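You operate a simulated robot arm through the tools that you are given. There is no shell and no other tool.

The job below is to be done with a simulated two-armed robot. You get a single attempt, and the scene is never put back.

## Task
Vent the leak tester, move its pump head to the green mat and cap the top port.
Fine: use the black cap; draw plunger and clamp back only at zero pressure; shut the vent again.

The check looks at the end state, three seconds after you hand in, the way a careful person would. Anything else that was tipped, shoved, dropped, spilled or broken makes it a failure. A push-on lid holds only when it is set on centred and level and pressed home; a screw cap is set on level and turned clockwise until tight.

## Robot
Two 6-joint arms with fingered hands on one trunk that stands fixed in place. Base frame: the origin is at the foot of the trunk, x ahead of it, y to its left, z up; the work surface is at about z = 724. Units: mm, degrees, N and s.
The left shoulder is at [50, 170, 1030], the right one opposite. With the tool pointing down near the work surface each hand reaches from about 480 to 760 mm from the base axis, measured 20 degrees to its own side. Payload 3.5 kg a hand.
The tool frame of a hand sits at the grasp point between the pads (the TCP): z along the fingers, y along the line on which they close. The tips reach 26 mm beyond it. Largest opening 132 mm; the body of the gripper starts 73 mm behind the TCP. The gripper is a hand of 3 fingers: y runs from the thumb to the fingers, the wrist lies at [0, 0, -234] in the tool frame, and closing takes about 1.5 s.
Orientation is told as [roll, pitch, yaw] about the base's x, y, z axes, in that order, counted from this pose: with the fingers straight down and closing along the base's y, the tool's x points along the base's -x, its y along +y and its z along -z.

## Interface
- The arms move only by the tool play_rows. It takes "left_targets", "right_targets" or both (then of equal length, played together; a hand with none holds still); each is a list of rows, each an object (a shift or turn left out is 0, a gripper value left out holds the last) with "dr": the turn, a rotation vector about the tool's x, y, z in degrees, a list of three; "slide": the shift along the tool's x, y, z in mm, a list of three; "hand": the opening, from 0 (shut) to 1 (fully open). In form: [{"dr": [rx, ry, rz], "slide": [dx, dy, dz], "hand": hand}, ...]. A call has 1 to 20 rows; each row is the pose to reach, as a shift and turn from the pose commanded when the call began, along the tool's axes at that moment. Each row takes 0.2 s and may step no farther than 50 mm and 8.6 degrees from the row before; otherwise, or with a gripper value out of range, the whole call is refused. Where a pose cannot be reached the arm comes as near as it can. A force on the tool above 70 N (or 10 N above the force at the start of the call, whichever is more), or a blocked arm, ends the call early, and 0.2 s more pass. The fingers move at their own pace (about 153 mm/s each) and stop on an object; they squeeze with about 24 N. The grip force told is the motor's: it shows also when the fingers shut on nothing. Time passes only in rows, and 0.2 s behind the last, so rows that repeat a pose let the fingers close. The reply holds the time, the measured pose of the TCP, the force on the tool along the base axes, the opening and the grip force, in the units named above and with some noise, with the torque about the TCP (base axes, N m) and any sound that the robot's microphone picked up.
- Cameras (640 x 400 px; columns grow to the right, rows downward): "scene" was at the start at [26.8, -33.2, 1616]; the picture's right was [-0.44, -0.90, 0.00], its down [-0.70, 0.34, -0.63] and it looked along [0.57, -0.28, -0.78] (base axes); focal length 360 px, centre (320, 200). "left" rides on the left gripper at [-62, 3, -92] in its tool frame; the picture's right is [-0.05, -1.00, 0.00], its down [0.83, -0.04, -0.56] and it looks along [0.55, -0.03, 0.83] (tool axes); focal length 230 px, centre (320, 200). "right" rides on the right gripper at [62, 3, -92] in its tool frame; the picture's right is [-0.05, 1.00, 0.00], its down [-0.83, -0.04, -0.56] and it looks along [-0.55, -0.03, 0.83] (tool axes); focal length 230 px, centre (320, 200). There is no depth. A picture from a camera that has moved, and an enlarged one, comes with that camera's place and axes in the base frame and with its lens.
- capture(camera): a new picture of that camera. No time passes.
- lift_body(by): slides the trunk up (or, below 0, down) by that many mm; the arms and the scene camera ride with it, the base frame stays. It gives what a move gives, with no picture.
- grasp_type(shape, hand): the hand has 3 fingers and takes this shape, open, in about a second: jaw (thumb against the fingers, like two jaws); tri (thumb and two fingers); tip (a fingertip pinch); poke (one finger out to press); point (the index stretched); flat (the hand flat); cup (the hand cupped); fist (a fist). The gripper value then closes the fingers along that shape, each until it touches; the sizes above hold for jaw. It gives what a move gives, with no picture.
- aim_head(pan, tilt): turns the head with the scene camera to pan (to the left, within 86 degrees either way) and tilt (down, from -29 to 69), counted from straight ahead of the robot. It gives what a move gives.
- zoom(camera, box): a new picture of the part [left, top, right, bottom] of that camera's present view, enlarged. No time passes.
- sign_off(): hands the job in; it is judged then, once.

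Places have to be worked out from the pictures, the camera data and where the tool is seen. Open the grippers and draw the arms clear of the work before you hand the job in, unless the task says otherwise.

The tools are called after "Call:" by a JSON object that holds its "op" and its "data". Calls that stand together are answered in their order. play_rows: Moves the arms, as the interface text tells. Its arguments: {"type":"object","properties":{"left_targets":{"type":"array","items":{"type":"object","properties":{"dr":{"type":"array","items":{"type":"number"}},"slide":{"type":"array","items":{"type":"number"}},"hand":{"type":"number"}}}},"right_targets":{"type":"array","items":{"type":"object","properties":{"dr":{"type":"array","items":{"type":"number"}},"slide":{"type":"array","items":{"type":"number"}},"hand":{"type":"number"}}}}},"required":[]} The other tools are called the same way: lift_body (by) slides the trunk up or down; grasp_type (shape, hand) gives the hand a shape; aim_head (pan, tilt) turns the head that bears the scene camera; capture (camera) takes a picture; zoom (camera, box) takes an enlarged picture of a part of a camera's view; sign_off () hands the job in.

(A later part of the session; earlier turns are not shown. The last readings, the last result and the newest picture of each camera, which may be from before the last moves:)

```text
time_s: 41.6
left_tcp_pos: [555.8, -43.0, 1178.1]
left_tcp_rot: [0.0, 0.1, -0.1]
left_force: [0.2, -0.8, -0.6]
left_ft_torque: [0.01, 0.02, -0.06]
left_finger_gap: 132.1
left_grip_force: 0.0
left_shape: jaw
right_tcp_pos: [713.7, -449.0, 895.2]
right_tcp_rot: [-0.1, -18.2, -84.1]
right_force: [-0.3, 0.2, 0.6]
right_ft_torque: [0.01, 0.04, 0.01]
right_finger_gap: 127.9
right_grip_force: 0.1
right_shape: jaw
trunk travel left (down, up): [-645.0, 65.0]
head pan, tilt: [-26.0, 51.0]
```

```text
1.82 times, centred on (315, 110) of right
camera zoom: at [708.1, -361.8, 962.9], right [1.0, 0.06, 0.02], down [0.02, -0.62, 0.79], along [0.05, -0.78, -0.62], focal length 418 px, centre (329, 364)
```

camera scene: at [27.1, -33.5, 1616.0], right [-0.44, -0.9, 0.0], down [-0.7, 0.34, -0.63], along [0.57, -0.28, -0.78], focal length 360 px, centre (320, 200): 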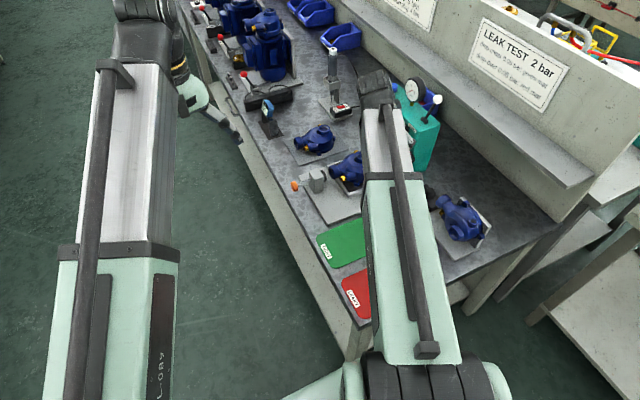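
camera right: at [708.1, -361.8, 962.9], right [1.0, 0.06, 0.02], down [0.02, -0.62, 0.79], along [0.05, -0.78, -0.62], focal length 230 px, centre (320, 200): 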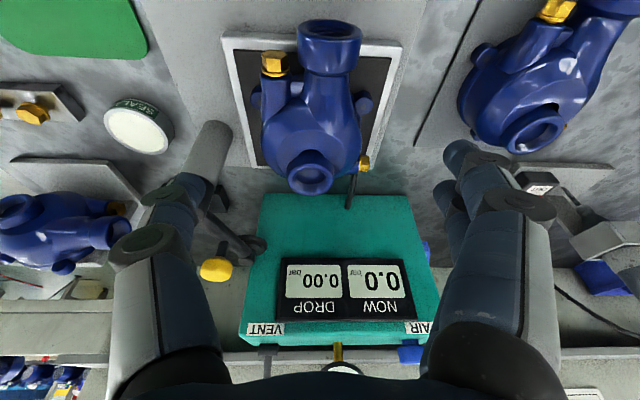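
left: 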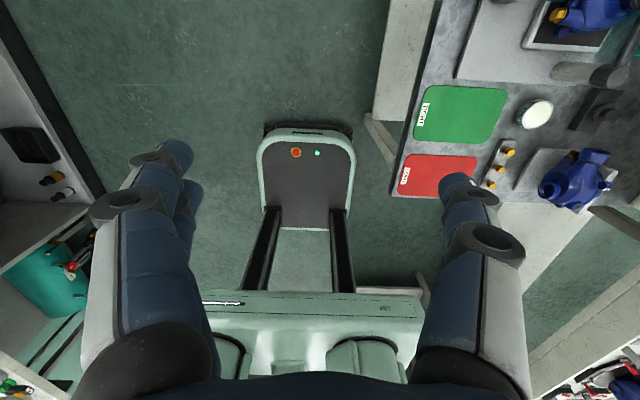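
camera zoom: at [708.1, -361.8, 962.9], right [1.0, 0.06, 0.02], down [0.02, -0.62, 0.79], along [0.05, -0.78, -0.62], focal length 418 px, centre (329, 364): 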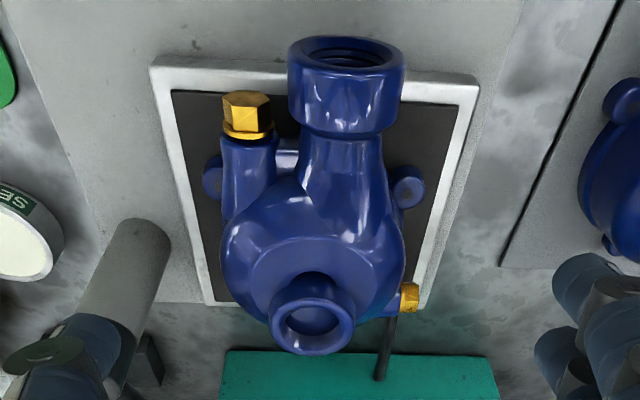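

Measured: rim centre about [709.5,-517,816], body 661–758 in x at y≈-500, plugs at [681,-433,778] and [770,-528,781], lugs low at y≈-475. I descend straddling the body between the plugs to TCP about [712.5,-485.5,789].

Call:
{"op": "play_rows", "data": {"right_targets": [{"slide": [-0.3, -1.2, 28]}, {"slide": [-0.6, -2.5, 56]}, {"slide": [-0.9, -3.7, 80]}, {"slide": [-1.2, -4.9, 95]}, {"slide": [-1.2, -4.9, 105]}, {"slide": [-1.2, -4.9, 112]}, {"slide": [-1.2, -4.9, 112]}]}}

Call:
{"op": "capture", "data": {"camera": "right"}}

Call:
{"op": "zoom", "data": {"camera": "scene", "box": [290, 110, 410, 220]}}

```text
time_s: 43.2
left_tcp_pos: [556.6, -43.2, 1178.7]
left_tcp_rot: [0.0, -0.1, 0.0]
left_force: [-0.4, -0.1, 0.6]
left_ft_torque: [-0.04, 0.0, 0.02]
left_finger_gap: 132.1
left_grip_force: 0.1
left_shape: jaw
right_tcp_pos: [697.6, -478.0, 795.0]
right_tcp_rot: [0.0, -18.0, -84.0]
right_force: [0.0, 0.6, 0.7]
right_ft_torque: [0.04, -0.02, 0.0]
right_finger_gap: 127.9
right_grip_force: 0.1
right_shape: jaw
right hand out of reach, approached as far as the arm can: row 2, 3, 4, 5, 6, 7
trunk travel left (down, up): [-645.0, 65.0]
head pan, tilt: [-26.0, 51.0]
```

```text
taken
camera right: at [691.5, -391.0, 863.4], right [1.0, 0.06, 0.02], down [0.02, -0.62, 0.79], along [0.06, -0.78, -0.62], focal length 230 px, centre (320, 200)
```

right: 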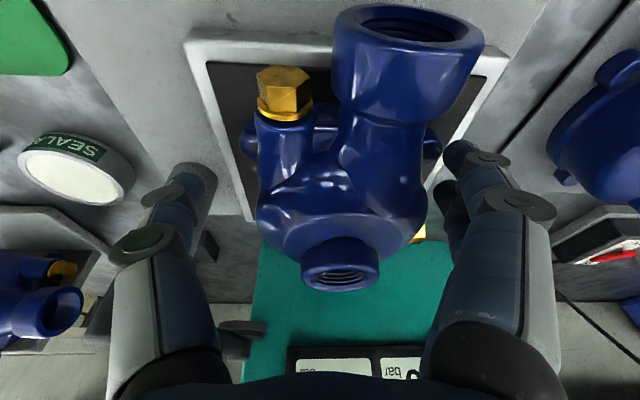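

```text
3.64 times, centred on (350, 165) of scene
camera zoom: at [26.9, -33.2, 1616.0], right [-0.44, -0.9, 0.0], down [-0.7, 0.34, -0.63], along [0.57, -0.28, -0.78], focal length 1307 px, centre (211, 327)
```

zoom: 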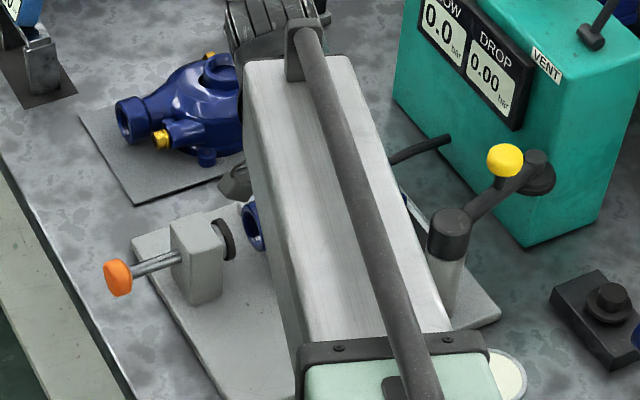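

The arm saturated at [698,-478,795]; the readings fit an arm centre near z 1160, so lowering the trunk will extend the low reach. I back out upward first, well clear of everything.

Call:
{"op": "play_rows", "data": {"right_targets": [{"slide": [0, 0, -40]}, {"slide": [0, 0, -80]}, {"slide": [0, 0, -120]}, {"slide": [-8, -10.6, -157]}, {"slide": [-16, -21.3, -194]}, {"slide": [-24, -32, -231]}, {"slide": [-32, -42.6, -268]}, {"slide": [-32, -42.6, -268]}]}}

Call:
{"op": "capture", "data": {"camera": "scene"}}

```text
time_s: 45.0
left_tcp_pos: [557.0, -42.6, 1178.6]
left_tcp_rot: [0.0, -0.1, 0.0]
left_force: [-0.4, -0.7, -0.8]
left_ft_torque: [0.0, 0.0, 0.01]
left_finger_gap: 131.8
left_grip_force: 0.1
left_shape: jaw
right_tcp_pos: [648.9, -427.7, 1062.4]
right_tcp_rot: [-0.1, -18.0, -83.9]
right_force: [-0.2, -0.3, -0.3]
right_ft_torque: [0.0, 0.01, -0.03]
right_finger_gap: 127.8
right_grip_force: 0.2
right_shape: jaw
trunk travel left (down, up): [-645.0, 65.0]
head pan, tilt: [-26.0, 51.0]
```

```text
taken
camera scene: at [27.0, -33.3, 1616.0], right [-0.44, -0.9, 0.0], down [-0.7, 0.34, -0.63], along [0.57, -0.28, -0.78], focal length 360 px, centre (320, 200)
```

scene: 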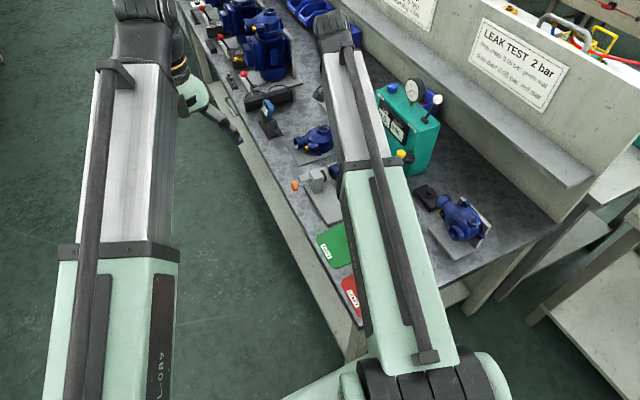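

Everything is clear below. I lower the trunk by 140 mm.

Call:
{"op": "lift_body", "data": {"by": -140}}

Call:
{"op": "capture", "data": {"camera": "scene"}}

Call:
{"op": "capture", "data": {"camera": "right"}}

```text
time_s: 46.7
left_tcp_pos: [557.2, -43.3, 1039.5]
left_tcp_rot: [0.1, 0.0, 0.0]
left_force: [0.1, -0.1, 0.2]
left_ft_torque: [0.0, -0.01, 0.0]
left_finger_gap: 132.0
left_grip_force: 0.0
left_shape: jaw
right_tcp_pos: [648.6, -430.6, 920.6]
right_tcp_rot: [0.0, -18.1, -84.0]
right_force: [-0.4, 1.0, -0.5]
right_ft_torque: [-0.01, 0.0, -0.01]
right_finger_gap: 127.8
right_grip_force: 0.0
right_shape: jaw
trunk travel left (down, up): [-505.0, 205.0]
head pan, tilt: [-26.0, 51.0]
```

```text
taken
camera scene: at [26.7, -33.1, 1476.1], right [-0.44, -0.9, 0.0], down [-0.7, 0.34, -0.63], along [0.57, -0.28, -0.78], focal length 360 px, centre (320, 200)
```

scene: 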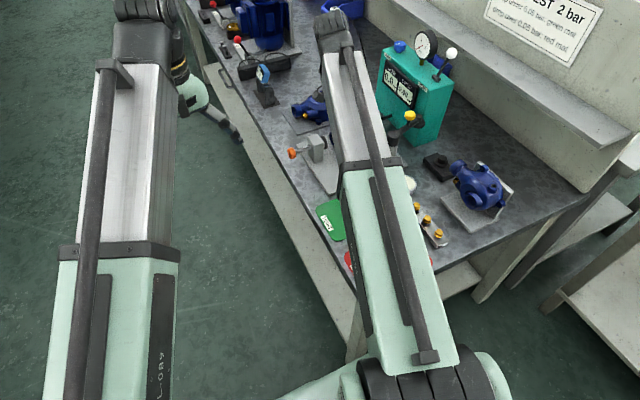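

```text
taken
camera right: at [643.5, -342.1, 989.4], right [1.0, 0.06, 0.02], down [0.02, -0.62, 0.79], along [0.05, -0.78, -0.62], focal length 230 px, centre (320, 200)
```

right: 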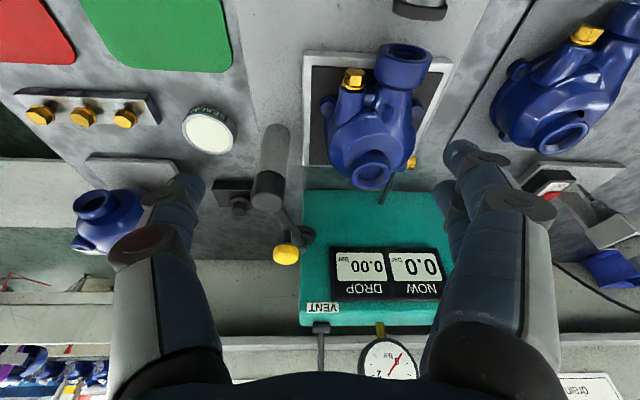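

Reach is now better at low height. I go to a standoff above the body with yaw -70°, tilt 20°, fingers open about 125 mm, the closing line running through the bowl's centre.

Call:
{"op": "play_rows", "data": {"right_targets": [{"slide": [-8.7, 14.7, 12.7], "dr": [-1.5, -0.7, -4.4], "hand": 0.95}, {"slide": [-17.3, 29.5, 25.4], "dr": [-3.1, -1.3, -8.9]}, {"slide": [-26, 44.2, 38.1], "dr": [-4.6, -2.0, -13.3]}, {"slide": [-26, 44.2, 38.1], "dr": [-4.6, -2.0, -13.3]}]}}

Call:
{"op": "capture", "data": {"camera": "right"}}

Call:
{"op": "zoom", "data": {"camera": "right", "box": [210, 0, 420, 210]}}

```text
time_s: 47.7
left_tcp_pos: [556.0, -43.0, 1037.7]
left_tcp_rot: [0.0, 0.0, 0.0]
left_force: [-0.4, -0.2, -0.4]
left_ft_torque: [0.03, -0.01, 0.0]
left_finger_gap: 131.9
left_grip_force: 0.0
left_shape: jaw
right_tcp_pos: [697.6, -460.5, 893.1]
right_tcp_rot: [0.1, -20.1, -69.8]
right_force: [0.1, 0.4, 1.0]
right_ft_torque: [0.01, -0.01, 0.01]
right_finger_gap: 125.7
right_grip_force: 0.1
right_shape: jaw
trunk travel left (down, up): [-505.0, 205.0]
head pan, tilt: [-26.0, 51.0]
```

```text
taken
camera right: at [669.0, -375.3, 957.6], right [0.95, 0.3, 0.02], down [0.16, -0.57, 0.81], along [0.25, -0.77, -0.59], focal length 230 px, centre (320, 200)
```

right: 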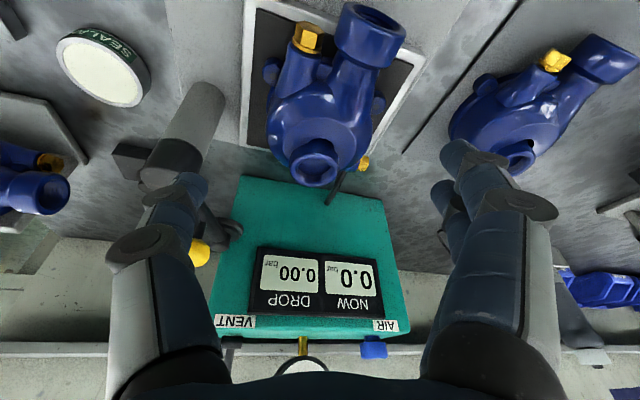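

```text
1.90 times, centred on (315, 105) of right
camera zoom: at [669.0, -375.3, 957.6], right [0.95, 0.3, 0.02], down [0.16, -0.57, 0.81], along [0.25, -0.77, -0.59], focal length 438 px, centre (330, 381)
```

zoom: 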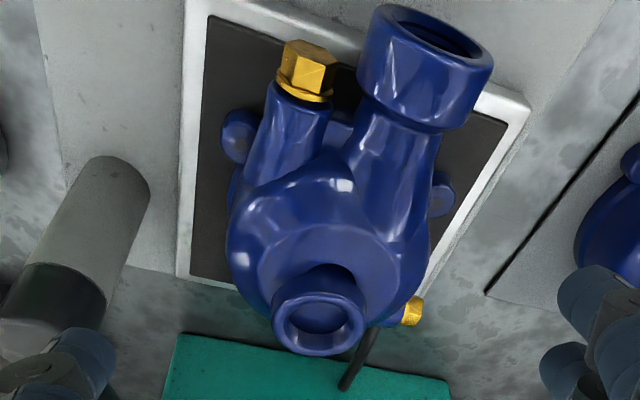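

Thumb clears the post by about 14 mm by my estimate. I descend along the tool axis to TCP about [709,-498,789], watching force.

Call:
{"op": "play_rows", "data": {"right_targets": [{"slide": [-0.3, -0.5, 30]}, {"slide": [-0.6, -1, 60]}, {"slide": [-0.8, -1.4, 82]}, {"slide": [-1, -1.7, 98]}, {"slide": [-1, -1.7, 106]}, {"slide": [-1, -1.7, 111]}, {"slide": [-1, -1.7, 111]}]}}

Call:
{"op": "capture", "data": {"camera": "right"}}

Call:
{"op": "zoom", "data": {"camera": "scene", "box": [280, 80, 420, 200]}}

```text
time_s: 49.3
left_tcp_pos: [556.7, -43.4, 1039.1]
left_tcp_rot: [0.0, 0.1, 0.1]
left_force: [1.0, 0.4, -0.1]
left_ft_torque: [0.02, 0.02, 0.02]
left_finger_gap: 132.0
left_grip_force: 0.1
left_shape: jaw
right_tcp_pos: [710.6, -496.7, 788.6]
right_tcp_rot: [0.0, -20.1, -69.9]
right_force: [0.3, 0.2, 0.6]
right_ft_torque: [0.03, 0.02, -0.01]
right_finger_gap: 125.4
right_grip_force: 0.1
right_shape: jaw
trunk travel left (down, up): [-505.0, 205.0]
head pan, tilt: [-26.0, 51.0]
```

```text
taken
camera right: at [682.5, -412.7, 854.0], right [0.95, 0.3, 0.02], down [0.16, -0.57, 0.81], along [0.25, -0.77, -0.59], focal length 230 px, centre (320, 200)
```

right: 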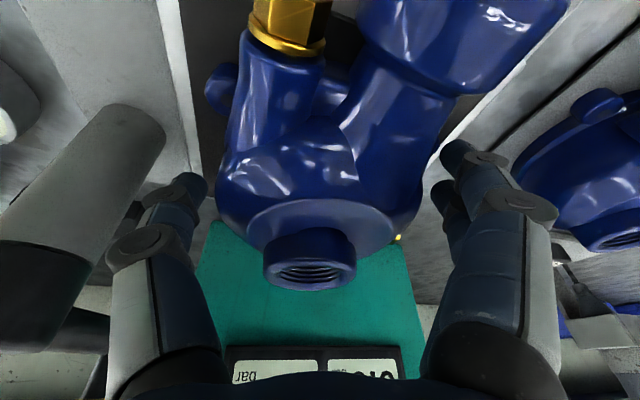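

```text
3.33 times, centred on (350, 140) of scene
camera zoom: at [26.8, -33.2, 1476.0], right [-0.44, -0.9, 0.0], down [-0.7, 0.34, -0.63], along [0.57, -0.28, -0.78], focal length 1198 px, centre (220, 400)
```

zoom: 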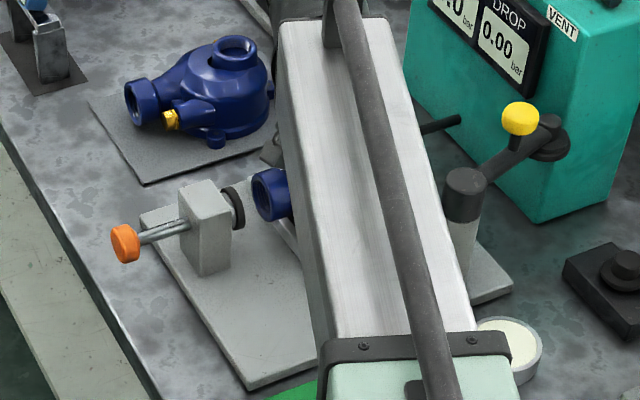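

No contact on the way down, and the body lies centred between thumb and fingers. I close the hand on it.

Call:
{"op": "play_rows", "data": {"right_targets": [{"slide": [0, 0, 0], "hand": 0.85}, {"slide": [0, 0, 0], "hand": 0.8}, {"slide": [0, 0, 0], "hand": 0.75}, {"slide": [0, 0, 0], "hand": 0.6}, {"slide": [0, 0, 0], "hand": 0.4}, {"slide": [0, 0, 0], "hand": 0.4}, {"slide": [0, 0, 0], "hand": 0.4}]}}

Call:
{"op": "capture", "data": {"camera": "right"}}

```text
time_s: 50.9
left_tcp_pos: [556.4, -44.3, 1039.2]
left_tcp_rot: [0.0, -0.1, 0.0]
left_force: [0.8, 0.2, 0.4]
left_ft_torque: [-0.01, 0.03, 0.03]
left_finger_gap: 132.0
left_grip_force: 0.1
left_shape: jaw
right_tcp_pos: [708.9, -497.7, 790.5]
right_tcp_rot: [0.1, -20.0, -69.8]
right_force: [-1.1, -1.8, 6.3]
right_ft_torque: [0.26, -0.55, 0.18]
right_finger_gap: 90.8
right_grip_force: 24.2
right_shape: jaw
trunk travel left (down, up): [-505.0, 205.0]
head pan, tilt: [-26.0, 51.0]
```

```text
taken
camera right: at [682.0, -412.8, 855.0], right [0.95, 0.3, 0.02], down [0.16, -0.57, 0.81], along [0.25, -0.77, -0.59], focal length 230 px, centre (320, 200)
```

right: 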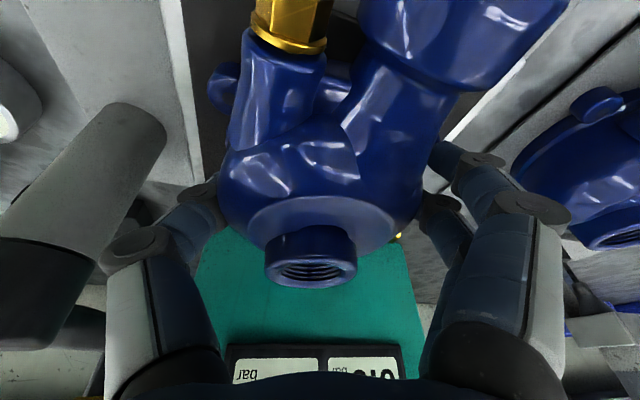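

Gripped: 91 mm gap at 24 N on the bowl. I lift straight up 15 mm as a test.

Call:
{"op": "play_rows", "data": {"right_targets": [{"slide": [-1.4, 0, -3.8]}, {"slide": [-2.7, 0, -7.5]}, {"slide": [-4.1, 0, -11.3]}, {"slide": [-5.1, 0, -14.1]}, {"slide": [-5.1, 0, -14.1]}]}}

Call:
{"op": "capture", "data": {"camera": "right"}}

Call:
{"op": "zoom", "data": {"camera": "scene", "box": [280, 80, 420, 200]}}

```text
time_s: 52.1
left_tcp_pos: [557.3, -43.1, 1040.1]
left_tcp_rot: [0.1, 0.0, 0.1]
left_force: [-0.2, 0.0, -1.1]
left_ft_torque: [0.02, -0.01, -0.01]
left_finger_gap: 131.8
left_grip_force: 0.1
left_shape: jaw
right_tcp_pos: [708.7, -498.1, 804.4]
right_tcp_rot: [-0.1, -20.0, -69.9]
right_force: [0.6, 0.8, -5.4]
right_ft_torque: [-0.06, 0.03, 0.01]
right_finger_gap: 90.4
right_grip_force: 23.9
right_shape: jaw
trunk travel left (down, up): [-505.0, 205.0]
head pan, tilt: [-26.0, 51.0]
```

```text
taken
camera right: at [681.8, -412.2, 868.8], right [0.95, 0.3, 0.02], down [0.16, -0.57, 0.81], along [0.25, -0.77, -0.59], focal length 230 px, centre (320, 200)
```

right: 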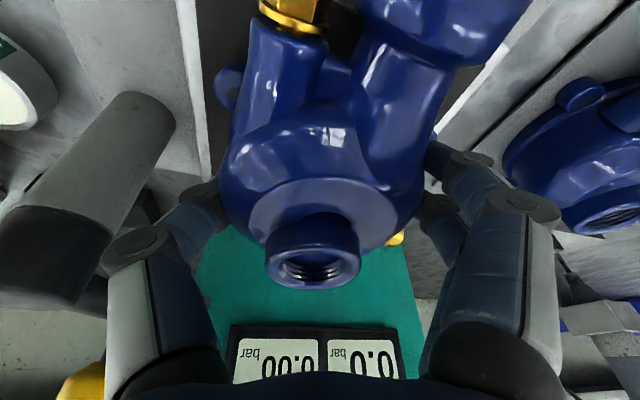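

```text
3.33 times, centred on (350, 140) of scene
camera zoom: at [27.3, -33.5, 1476.0], right [-0.44, -0.9, 0.0], down [-0.7, 0.34, -0.63], along [0.57, -0.28, -0.78], focal length 1198 px, centre (220, 400)
```

zoom: 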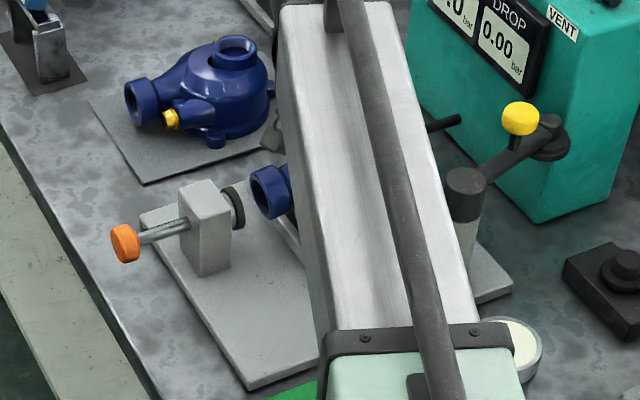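

The tool carries about 5–6 N, but the outlet end seems to droop in the grip. I zoom in to judge the tilt.

Call:
{"op": "zoom", "data": {"camera": "right", "box": [180, 0, 460, 300]}}

Call:
{"op": "zoom", "data": {"camera": "scene", "box": [320, 110, 380, 160]}}

```text
1.33 times, centred on (320, 150) of right
camera zoom: at [681.8, -412.2, 868.8], right [0.95, 0.3, 0.02], down [0.16, -0.57, 0.81], along [0.25, -0.77, -0.59], focal length 307 px, centre (320, 267)
```

zoom: 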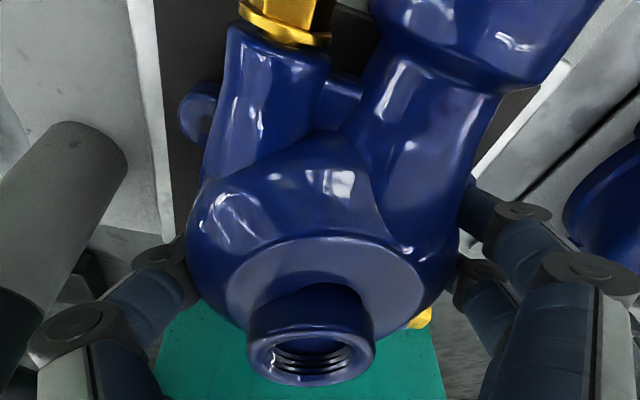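

```text
8.00 times, centred on (350, 135) of scene
camera zoom: at [27.3, -33.5, 1476.0], right [-0.44, -0.9, 0.0], down [-0.7, 0.34, -0.63], along [0.57, -0.28, -0.78], focal length 2876 px, centre (80, 720)
```

zoom: 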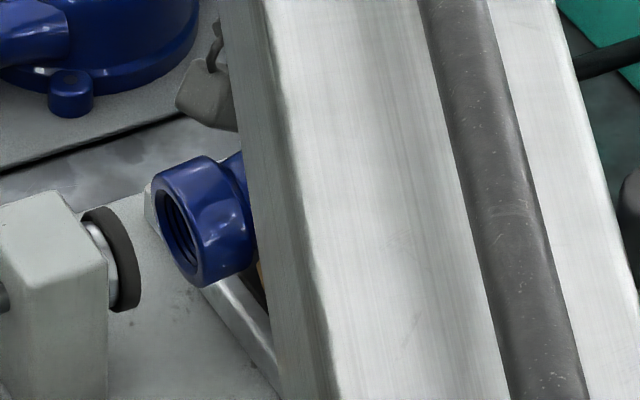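

The outlet end has stayed low, so the head is tilted about 9° in the grip. I hold still a second to see whether it keeps slipping.

Call:
{"op": "play_rows", "data": {"right_targets": [{"slide": [0, 0, 0], "hand": 0.2}, {"slide": [0, 0, 0]}, {"slide": [0, 0, 0]}, {"slide": [0, 0, 0]}, {"slide": [0, 0, 0]}]}}

Call:
{"op": "zoom", "data": {"camera": "right", "box": [180, 0, 460, 300]}}

Call:
{"op": "zoom", "data": {"camera": "scene", "box": [320, 110, 380, 160]}}

```text
time_s: 53.3
left_tcp_pos: [556.7, -44.1, 1037.7]
left_tcp_rot: [0.0, 0.0, 0.0]
left_force: [-0.2, -0.1, 0.0]
left_ft_torque: [0.06, -0.03, 0.0]
left_finger_gap: 132.0
left_grip_force: 0.0
left_shape: jaw
right_tcp_pos: [708.9, -497.7, 804.8]
right_tcp_rot: [-0.1, -20.1, -70.0]
right_force: [0.3, -0.1, -5.9]
right_ft_torque: [-0.04, 0.03, 0.02]
right_finger_gap: 90.6
right_grip_force: 24.2
right_shape: jaw
trunk travel left (down, up): [-505.0, 205.0]
head pan, tilt: [-26.0, 51.0]
```

```text
1.33 times, centred on (320, 150) of right
camera zoom: at [681.8, -412.3, 868.8], right [0.95, 0.3, 0.02], down [0.16, -0.57, 0.81], along [0.25, -0.77, -0.59], focal length 307 px, centre (320, 267)
```

zoom: 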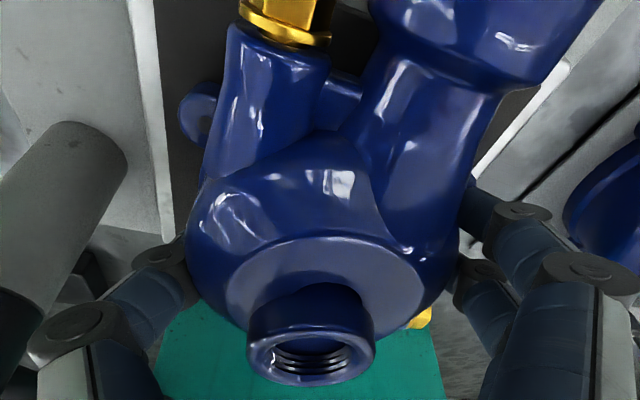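

```text
8.00 times, centred on (350, 135) of scene
camera zoom: at [27.3, -33.5, 1476.0], right [-0.44, -0.9, 0.0], down [-0.7, 0.34, -0.63], along [0.57, -0.28, -0.78], focal length 2876 px, centre (80, 720)
```

zoom: 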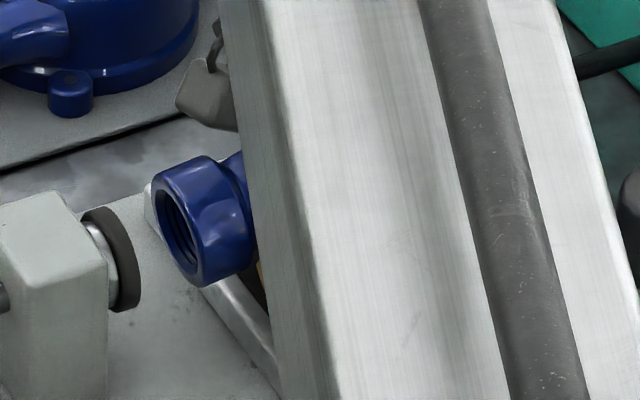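

The grip is stable (5.9 N, no further slip), the head just hangs about 9° outlet-low; I can level it by tilting the hand before setting down. I lift it 125 mm and carry it gently to above the green mat.

Call:
{"op": "play_rows", "data": {"right_targets": [{"slide": [-4.3, 0, -11.8]}, {"slide": [-12.8, 0, -35]}, {"slide": [-21.4, 0, -58.8]}, {"slide": [-30, 0, -82]}, {"slide": [-38.5, 0, -106]}, {"slide": [-42.7, 0, -117.5]}, {"slide": [-33.7, -7.7, -120.8]}, {"slide": [-15.8, -23, -127.3]}, {"slide": [2.1, -38.3, -133.8]}, {"slide": [20.1, -53.6, -140.4]}, {"slide": [38, -68.9, -146.9]}, {"slide": [55.9, -84.2, -153.4]}, {"slide": [73.9, -99.5, -160]}, {"slide": [91.8, -114.8, -166.5]}, {"slide": [109.7, -130, -173]}, {"slide": [127.6, -145.4, -179.5]}, {"slide": [136.6, -153, -182.8]}, {"slide": [136.6, -153, -182.8]}]}}

Call:
{"op": "capture", "data": {"camera": "scene"}}

Call:
{"op": "capture", "data": {"camera": "right"}}

```text
time_s: 57.1
left_tcp_pos: [556.8, -44.4, 1038.5]
left_tcp_rot: [-0.1, 0.0, 0.0]
left_force: [-0.1, 0.3, 0.0]
left_ft_torque: [0.0, -0.02, 0.0]
left_finger_gap: 131.9
left_grip_force: 0.0
left_shape: jaw
right_tcp_pos: [499.0, -371.7, 930.3]
right_tcp_rot: [0.1, -20.1, -69.8]
right_force: [0.5, -0.1, -6.2]
right_ft_torque: [-0.05, 0.05, 0.01]
right_finger_gap: 90.6
right_grip_force: 24.3
right_shape: jaw
trunk travel left (down, up): [-505.0, 205.0]
head pan, tilt: [-26.0, 51.0]
```

```text
taken
camera scene: at [27.2, -33.4, 1476.0], right [-0.44, -0.9, 0.0], down [-0.7, 0.34, -0.63], along [0.57, -0.28, -0.78], focal length 360 px, centre (320, 200)
```

scene: 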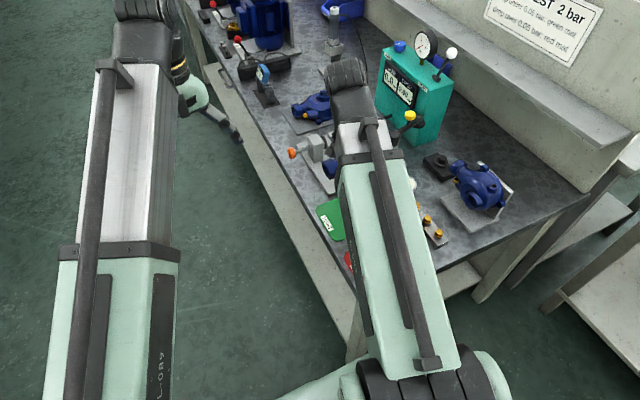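

```text
taken
camera right: at [472.2, -285.7, 993.6], right [0.95, 0.3, 0.02], down [0.16, -0.57, 0.81], along [0.25, -0.77, -0.59], focal length 230 px, centre (320, 200)
```

right: 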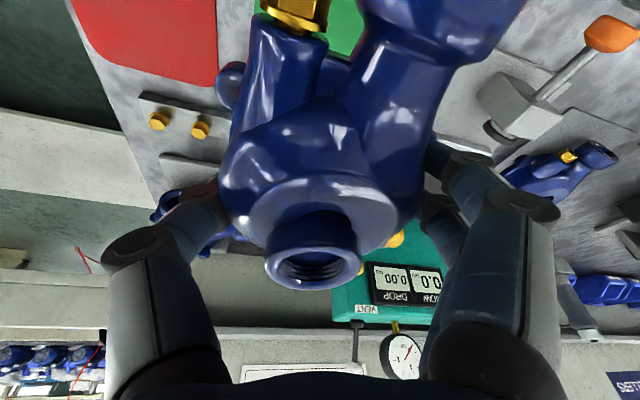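

The head is held above the mat. I check the mat's corners in the head view to fix the placing position.

Call:
{"op": "zoom", "data": {"camera": "scene", "box": [280, 140, 440, 290]}}

Call:
{"op": "capture", "data": {"camera": "left"}}

```text
2.67 times, centred on (360, 215) of scene
camera zoom: at [27.2, -33.4, 1476.0], right [-0.44, -0.9, 0.0], down [-0.7, 0.34, -0.63], along [0.57, -0.28, -0.78], focal length 959 px, centre (213, 160)
```

zoom: 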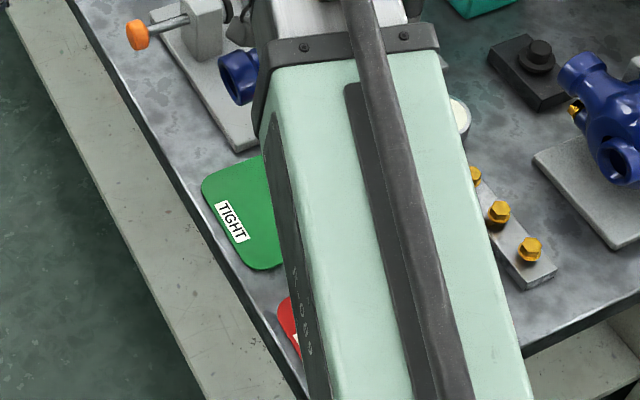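

```text
taken
camera left: at [618.0, -39.4, 1131.5], right [0.05, -1.0, 0.0], down [-0.83, -0.04, 0.56], along [-0.55, -0.03, -0.83], focal length 230 px, centre (320, 200)
```

left: 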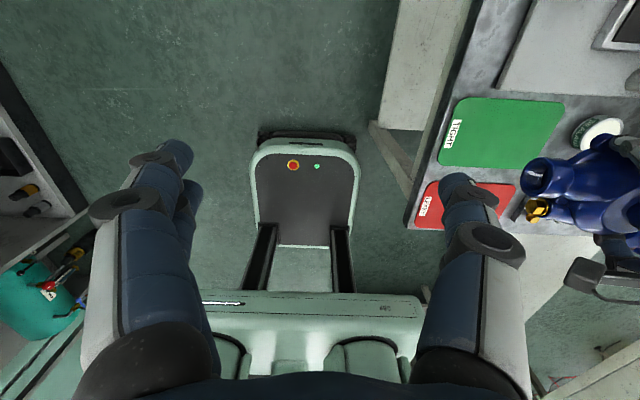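

The left wrist camera sees the mat (x 445–561, y -454…-267) and the head. I level the head by turning the hand +9° about its closing axis, shift onto the mat's centre line, and check with that camera.

Call:
{"op": "zoom", "data": {"camera": "left", "box": [480, 80, 640, 260]}}

Call:
{"op": "play_rows", "data": {"right_targets": [{"slide": [-1, 2, 0], "dr": [0, 3, 0]}, {"slide": [-1.6, 4.7, 0.5], "dr": [0, 6, 0]}, {"slide": [-1.6, 4.7, 0.5], "dr": [0, 9, 0]}, {"slide": [-1.6, 4.7, 0.5], "dr": [0, 9, 0]}]}}

Call:
{"op": "zoom", "data": {"camera": "left", "box": [480, 80, 640, 260]}}

Call:
{"op": "capture", "data": {"camera": "right"}}

```text
2.22 times, centred on (560, 170) of left
camera zoom: at [618.0, -39.4, 1131.5], right [0.05, -1.0, 0.0], down [-0.83, -0.04, 0.56], along [-0.55, -0.03, -0.83], focal length 511 px, centre (-213, 267)
```

zoom: 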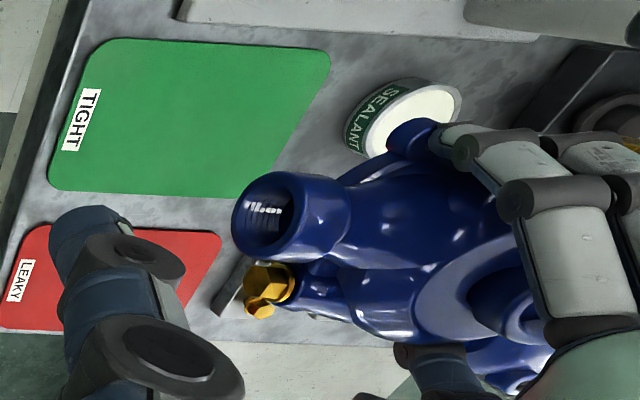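

```text
time_s: 58.1
left_tcp_pos: [557.5, -43.3, 1038.6]
left_tcp_rot: [-0.1, 0.0, -0.1]
left_force: [-1.0, 0.5, -0.4]
left_ft_torque: [0.02, 0.0, 0.01]
left_finger_gap: 131.7
left_grip_force: 0.0
left_shape: jaw
right_tcp_pos: [503.6, -370.3, 928.4]
right_tcp_rot: [0.0, -11.0, -69.9]
right_force: [-0.5, -0.3, -5.9]
right_ft_torque: [-0.04, 0.0, 0.01]
right_finger_gap: 90.2
right_grip_force: 24.2
right_shape: jaw
trunk travel left (down, up): [-505.0, 205.0]
head pan, tilt: [-26.0, 51.0]
```

```text
2.22 times, centred on (560, 170) of left
camera zoom: at [618.0, -39.4, 1131.6], right [0.05, -1.0, 0.0], down [-0.83, -0.04, 0.56], along [-0.55, -0.03, -0.83], focal length 511 px, centre (-213, 267)
```

zoom: 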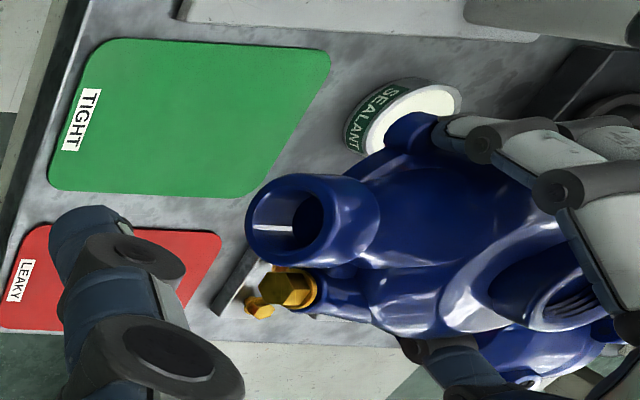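

```text
taken
camera right: at [481.0, -296.9, 1006.8], right [0.96, 0.3, 0.01], down [0.2, -0.68, 0.7], along [0.21, -0.67, -0.71], focal length 230 px, centre (320, 200)
```

right: 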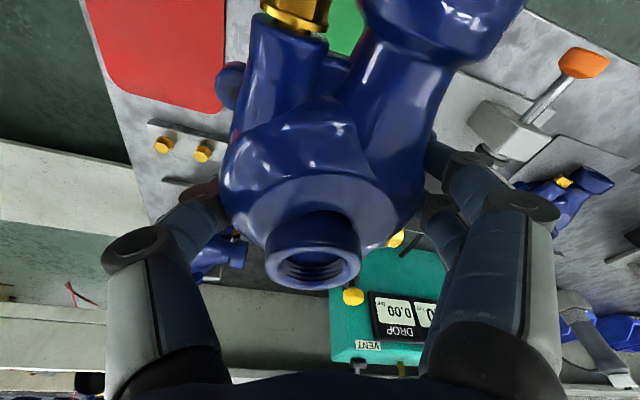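

The head is nearly level now (outlet maybe 3° low), so I add 2° and lower to about 25 mm above the expected touch-down.

Call:
{"op": "play_rows", "data": {"right_targets": [{"slide": [2.4, 0, 12.3], "dr": [0, 1, 0]}, {"slide": [7.2, 0, 36.8], "dr": [0, 2, 0]}, {"slide": [11.9, 0, 61.4], "dr": [0, 2, 0]}, {"slide": [16.7, 0, 85.9], "dr": [0, 2, 0]}, {"slide": [21.4, 0, 110], "dr": [0, 2, 0]}, {"slide": [23.8, 0, 122.7], "dr": [0, 2, 0]}, {"slide": [23.8, 0, 122.7], "dr": [0, 2, 0]}]}}

Call:
{"op": "zoom", "data": {"camera": "left", "box": [400, 60, 640, 260]}}

Call:
{"op": "capture", "data": {"camera": "right"}}

```text
time_s: 59.7
left_tcp_pos: [556.7, -43.8, 1038.9]
left_tcp_rot: [0.0, 0.0, 0.0]
left_force: [0.4, -0.7, -0.2]
left_ft_torque: [-0.02, 0.0, 0.01]
left_finger_gap: 131.7
left_grip_force: 0.0
left_shape: jaw
right_tcp_pos: [504.5, -369.6, 802.7]
right_tcp_rot: [0.0, -9.1, -69.9]
right_force: [0.1, 0.3, -5.9]
right_ft_torque: [-0.07, 0.0, -0.04]
right_finger_gap: 90.7
right_grip_force: 24.0
right_shape: jaw
trunk travel left (down, up): [-505.0, 205.0]
head pan, tilt: [-26.0, 51.0]
```

```text
2.00 times, centred on (520, 160) of left
camera zoom: at [618.0, -39.4, 1131.6], right [0.05, -1.0, 0.0], down [-0.83, -0.04, 0.56], along [-0.55, -0.03, -0.83], focal length 460 px, centre (-80, 280)
```

zoom: 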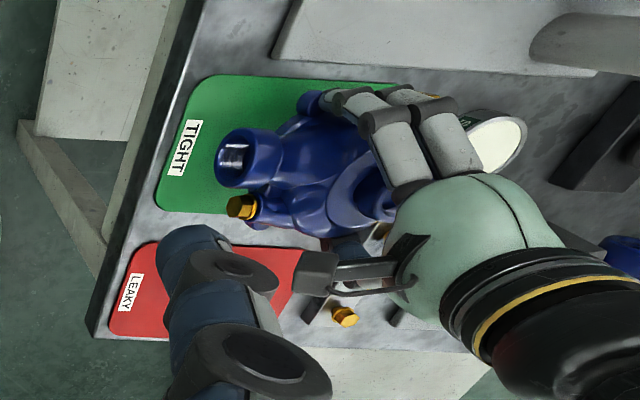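

```text
taken
camera right: at [482.4, -298.2, 883.9], right [0.96, 0.3, 0.01], down [0.21, -0.7, 0.68], along [0.21, -0.65, -0.73], focal length 230 px, centre (320, 200)
```

right: 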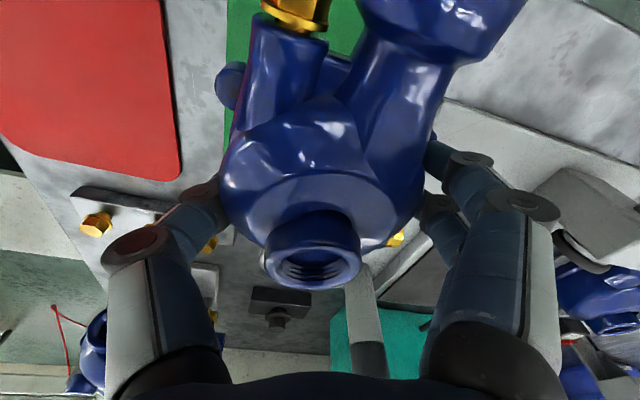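

Still 25 mm up with the head over the mat. I lower slowly, checking the load.

Call:
{"op": "play_rows", "data": {"right_targets": [{"slide": [1, 0, 6]}, {"slide": [1.9, 0, 12]}, {"slide": [2.5, 0, 16]}, {"slide": [3, 0, 19]}, {"slide": [3, 0, 19]}]}}

```text
time_s: 60.9
left_tcp_pos: [556.1, -45.1, 1038.1]
left_tcp_rot: [0.1, -0.1, -0.1]
left_force: [-0.3, -0.3, -0.5]
left_ft_torque: [0.03, 0.02, 0.04]
left_finger_gap: 131.9
left_grip_force: 0.1
left_shape: jaw
right_tcp_pos: [504.6, -371.9, 784.0]
right_tcp_rot: [0.1, -8.9, -69.9]
right_force: [0.3, 0.0, -6.0]
right_ft_torque: [-0.05, 0.0, 0.02]
right_finger_gap: 90.5
right_grip_force: 24.0
right_shape: jaw
trunk travel left (down, up): [-505.0, 205.0]
head pan, tilt: [-26.0, 51.0]
```

Still free (6 N). I continue down 2 mm at a time.

Call:
{"op": "play_rows", "data": {"right_targets": [{"slide": [0.3, 0, 2]}, {"slide": [0.6, 0, 4]}, {"slide": [0.9, 0, 6]}, {"slide": [0.9, 0, 6]}]}}

Call:
{"op": "zoom", "data": {"camera": "left", "box": [420, 80, 580, 200]}}

```text
time_s: 61.9
left_tcp_pos: [557.4, -44.3, 1039.8]
left_tcp_rot: [0.0, 0.0, 0.0]
left_force: [0.3, -0.7, -0.1]
left_ft_torque: [0.0, 0.0, 0.04]
left_finger_gap: 132.0
left_grip_force: 0.1
left_shape: jaw
right_tcp_pos: [504.4, -371.1, 777.7]
right_tcp_rot: [0.0, -9.1, -69.8]
right_force: [0.0, -0.3, -5.5]
right_ft_torque: [-0.06, 0.0, 0.02]
right_finger_gap: 90.5
right_grip_force: 24.3
right_shape: jaw
trunk travel left (down, up): [-505.0, 205.0]
head pan, tilt: [-26.0, 51.0]
```

```text
3.33 times, centred on (500, 140) of left
camera zoom: at [618.0, -39.4, 1131.6], right [0.05, -1.0, 0.0], down [-0.83, -0.04, 0.56], along [-0.55, -0.03, -0.83], focal length 767 px, centre (-280, 400)
```

zoom: 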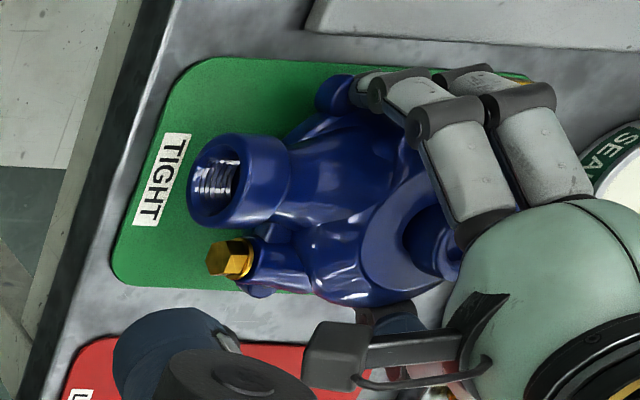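

The outlet is about 4 mm above its resting height by my estimate. I continue in 1.5 mm steps.

Call:
{"op": "play_rows", "data": {"right_targets": [{"slide": [0.2, 0, 1.5]}, {"slide": [0.5, 0, 3]}, {"slide": [0.7, 0, 4.5]}, {"slide": [0.7, 0, 4.5]}]}}

```text
time_s: 62.9
left_tcp_pos: [556.9, -43.1, 1037.6]
left_tcp_rot: [0.1, 0.0, -0.1]
left_force: [-0.4, -0.5, 0.6]
left_ft_torque: [-0.03, -0.02, 0.0]
left_finger_gap: 131.7
left_grip_force: 0.0
left_shape: jaw
right_tcp_pos: [504.4, -371.2, 774.2]
right_tcp_rot: [0.0, -9.2, -69.8]
right_force: [-0.2, 0.1, -6.5]
right_ft_torque: [0.0, 0.0, -0.01]
right_finger_gap: 90.6
right_grip_force: 23.9
right_shape: jaw
trunk travel left (down, up): [-505.0, 205.0]
head pan, tilt: [-26.0, 51.0]
```

No contact yet (6.5 N). I continue down.

Call:
{"op": "play_rows", "data": {"right_targets": [{"slide": [0.2, 0, 1.5]}, {"slide": [0.5, 0, 3]}, {"slide": [0.7, 0, 4.5]}, {"slide": [0.7, 0, 4.5]}]}}

```text
time_s: 63.9
left_tcp_pos: [556.8, -43.8, 1038.7]
left_tcp_rot: [0.0, 0.0, 0.0]
left_force: [0.0, -0.6, -0.3]
left_ft_torque: [-0.02, -0.01, 0.0]
left_finger_gap: 132.1
left_grip_force: 0.0
left_shape: jaw
right_tcp_pos: [504.3, -370.4, 769.6]
right_tcp_rot: [0.0, -9.0, -69.9]
right_force: [0.6, -0.6, -5.6]
right_ft_torque: [-0.04, 0.05, 0.03]
right_finger_gap: 90.3
right_grip_force: 23.9
right_shape: jaw
trunk travel left (down, up): [-505.0, 205.0]
head pan, tilt: [-26.0, 51.0]
```

Still free. I look at the gap between the base and the mat before going further.

Call:
{"op": "zoom", "data": {"camera": "left", "box": [440, 90, 560, 190]}}

Call:
{"op": "zoom", "data": {"camera": "scene", "box": [300, 170, 420, 270]}}

Call:
{"op": "capture", "data": {"camera": "right"}}

```text
4.00 times, centred on (500, 140) of left
camera zoom: at [618.0, -39.4, 1131.6], right [0.05, -1.0, 0.0], down [-0.83, -0.04, 0.56], along [-0.55, -0.03, -0.83], focal length 920 px, centre (-400, 440)
```

zoom: 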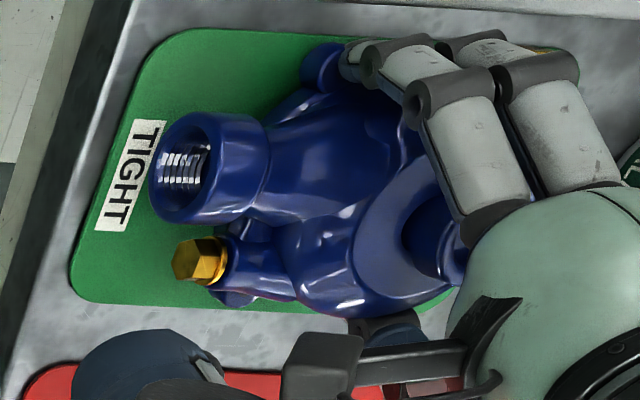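

```text
4.00 times, centred on (360, 220) of scene
camera zoom: at [27.2, -33.4, 1476.0], right [-0.44, -0.9, 0.0], down [-0.7, 0.34, -0.63], along [0.57, -0.28, -0.78], focal length 1438 px, centre (160, 120)
```

zoom: 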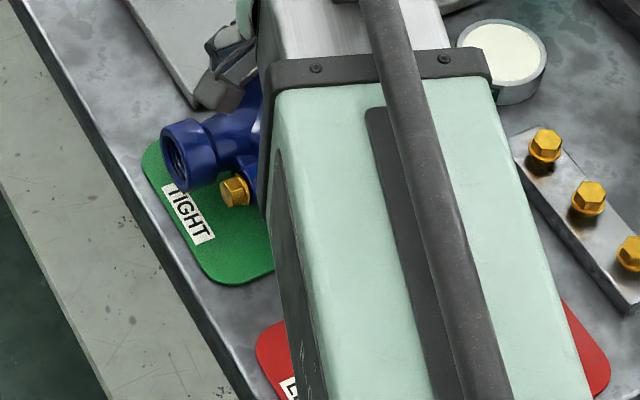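

```text
taken
camera right: at [482.3, -299.4, 850.1], right [0.96, 0.3, 0.01], down [0.21, -0.7, 0.68], along [0.21, -0.65, -0.73], focal length 230 px, centre (320, 200)
```

right: 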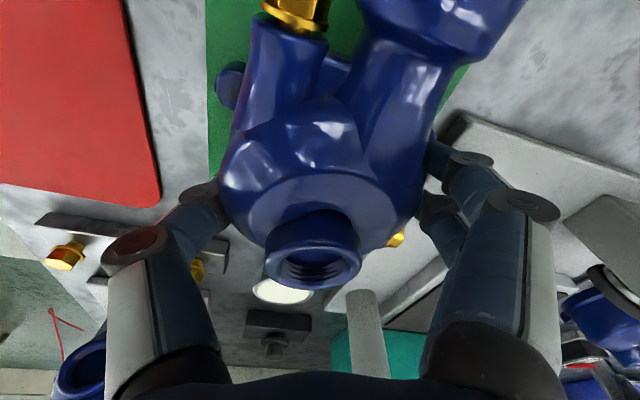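

From two cameras the outlet centre is at z ≈ 757; the spare head shows it sits 28 mm above the base, so the base is still ~10 mm up and the outlet end ~4° low. I tilt 4° more and lower 6 mm.

Call:
{"op": "play_rows", "data": {"right_targets": [{"slide": [0, 0, 0], "dr": [0, 2, 0]}, {"slide": [0.3, 0, 2], "dr": [0, 4, 0]}, {"slide": [0.6, 0, 4], "dr": [0, 4, 0]}, {"slide": [0.9, 0, 6], "dr": [0, 4, 0]}, {"slide": [0.9, 0, 6], "dr": [0, 4, 0]}]}}

Call:
{"op": "zoom", "data": {"camera": "left", "box": [440, 90, 560, 190]}}

Call:
{"op": "zoom", "data": {"camera": "scene", "box": [300, 170, 420, 270]}}

```text
time_s: 65.1
left_tcp_pos: [555.6, -44.0, 1039.6]
left_tcp_rot: [0.0, 0.0, 0.0]
left_force: [-0.4, 0.3, 0.7]
left_ft_torque: [0.03, -0.04, 0.0]
left_finger_gap: 132.2
left_grip_force: 0.2
left_shape: jaw
right_tcp_pos: [504.2, -370.9, 765.8]
right_tcp_rot: [0.2, -5.1, -69.8]
right_force: [-0.2, 0.4, 6.0]
right_ft_torque: [0.24, -0.64, -0.02]
right_finger_gap: 88.9
right_grip_force: 24.0
right_shape: jaw
trunk travel left (down, up): [-505.0, 205.0]
head pan, tilt: [-26.0, 51.0]
```

```text
4.00 times, centred on (500, 140) of left
camera zoom: at [617.4, -39.0, 1132.1], right [0.05, -1.0, 0.0], down [-0.83, -0.04, 0.55], along [-0.55, -0.03, -0.83], focal length 920 px, centre (-400, 440)
```

zoom: 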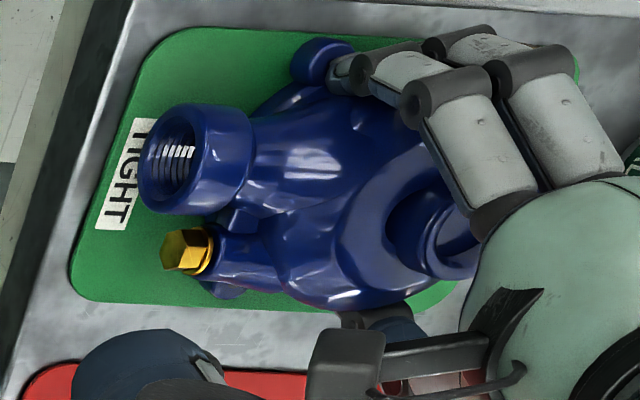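

```text
4.00 times, centred on (360, 220) of scene
camera zoom: at [26.3, -32.9, 1476.2], right [-0.44, -0.9, 0.0], down [-0.7, 0.34, -0.63], along [0.57, -0.28, -0.78], focal length 1438 px, centre (160, 120)
```

zoom: 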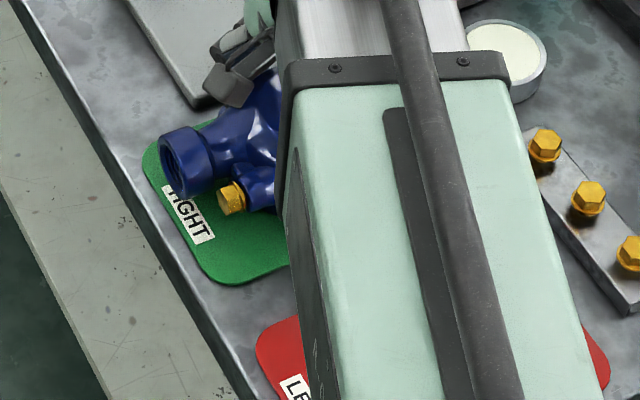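

The base now touches the mat on one lug (load went to +6 N). I ease down 2 mm more to let it settle flat.

Call:
{"op": "play_rows", "data": {"right_targets": [{"slide": [0.1, 0, 1]}, {"slide": [0.2, 0, 2]}, {"slide": [0.2, 0, 2]}]}}

Call:
{"op": "zoom", "data": {"camera": "left", "box": [440, 90, 560, 190]}}

```text
time_s: 65.9
left_tcp_pos: [554.2, -43.7, 1039.1]
left_tcp_rot: [0.0, 0.0, 0.1]
left_force: [0.3, -0.3, -0.5]
left_ft_torque: [-0.01, 0.0, -0.01]
left_finger_gap: 132.1
left_grip_force: 0.1
left_shape: jaw
right_tcp_pos: [504.2, -371.4, 763.9]
right_tcp_rot: [0.1, -5.1, -69.9]
right_force: [-0.6, -4.5, 24.5]
right_ft_torque: [0.65, -1.61, -0.25]
right_finger_gap: 86.8
right_grip_force: 24.1
right_shape: jaw
trunk travel left (down, up): [-505.0, 205.0]
head pan, tilt: [-26.0, 51.0]
```

```text
4.00 times, centred on (500, 140) of left
camera zoom: at [616.4, -38.8, 1132.8], right [0.05, -1.0, 0.0], down [-0.83, -0.04, 0.55], along [-0.55, -0.03, -0.83], focal length 920 px, centre (-400, 440)
```

zoom: 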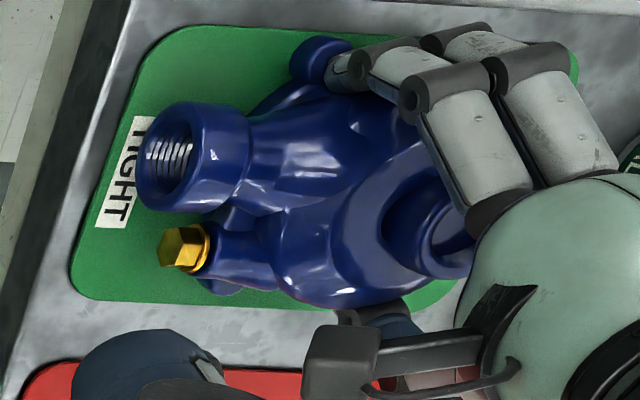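

That only loads one lug, so I lift those 2 mm back and open the fingers gradually to let it settle.

Call:
{"op": "play_rows", "data": {"right_targets": [{"slide": [-0.2, 0, -2]}, {"slide": [-0.2, 0, -2], "hand": 0.67}, {"slide": [-0.2, 0, -2], "hand": 0.69}, {"slide": [-0.2, 0, -2], "hand": 0.72}, {"slide": [-0.2, 0, -2], "hand": 0.76}, {"slide": [-0.2, 0, -2], "hand": 0.82}, {"slide": [-0.2, 0, -2], "hand": 0.92}, {"slide": [-0.2, 0, -2], "hand": 0.92}]}}

Call:
{"op": "zoom", "data": {"camera": "left", "box": [440, 90, 560, 190]}}

Call:
{"op": "capture", "data": {"camera": "right"}}

```text
time_s: 67.7
left_tcp_pos: [556.1, -43.6, 1038.7]
left_tcp_rot: [0.0, -0.1, 0.0]
left_force: [-0.9, 0.2, -0.2]
left_ft_torque: [-0.04, -0.02, 0.0]
left_finger_gap: 132.1
left_grip_force: 0.1
left_shape: jaw
right_tcp_pos: [504.7, -371.5, 763.3]
right_tcp_rot: [0.0, -5.1, -69.9]
right_force: [0.1, 0.9, 0.5]
right_ft_torque: [-0.03, 0.0, -0.02]
right_finger_gap: 121.4
right_grip_force: 0.1
right_shape: jaw
trunk travel left (down, up): [-505.0, 205.0]
head pan, tilt: [-26.0, 51.0]
```

```text
4.00 times, centred on (500, 140) of left
camera zoom: at [617.7, -39.2, 1131.8], right [0.05, -1.0, 0.0], down [-0.83, -0.04, 0.56], along [-0.55, -0.03, -0.83], focal length 920 px, centre (-400, 440)
```

zoom: 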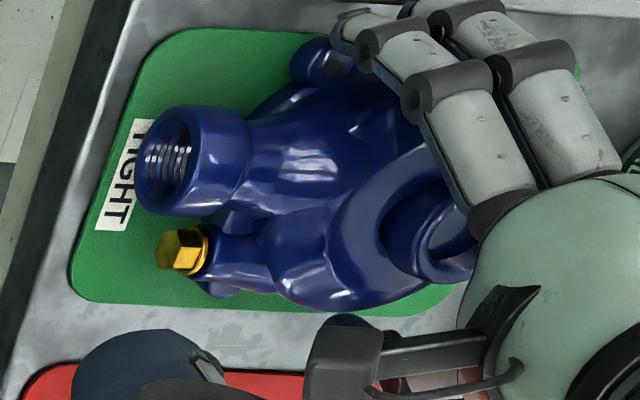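

```text
taken
camera right: at [484.3, -304.9, 849.3], right [0.96, 0.29, 0.01], down [0.23, -0.75, 0.63], along [0.19, -0.6, -0.78], focal length 230 px, centre (320, 200)
```

right: 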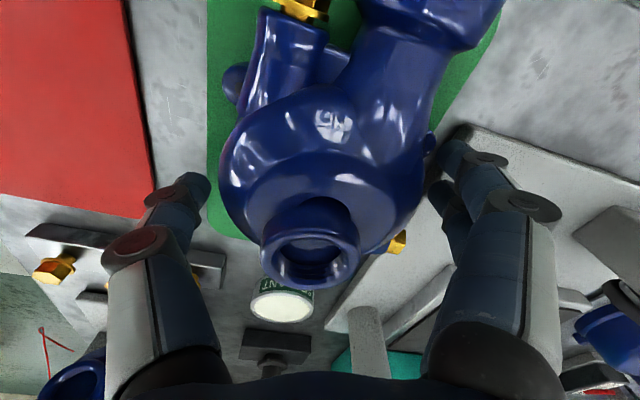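

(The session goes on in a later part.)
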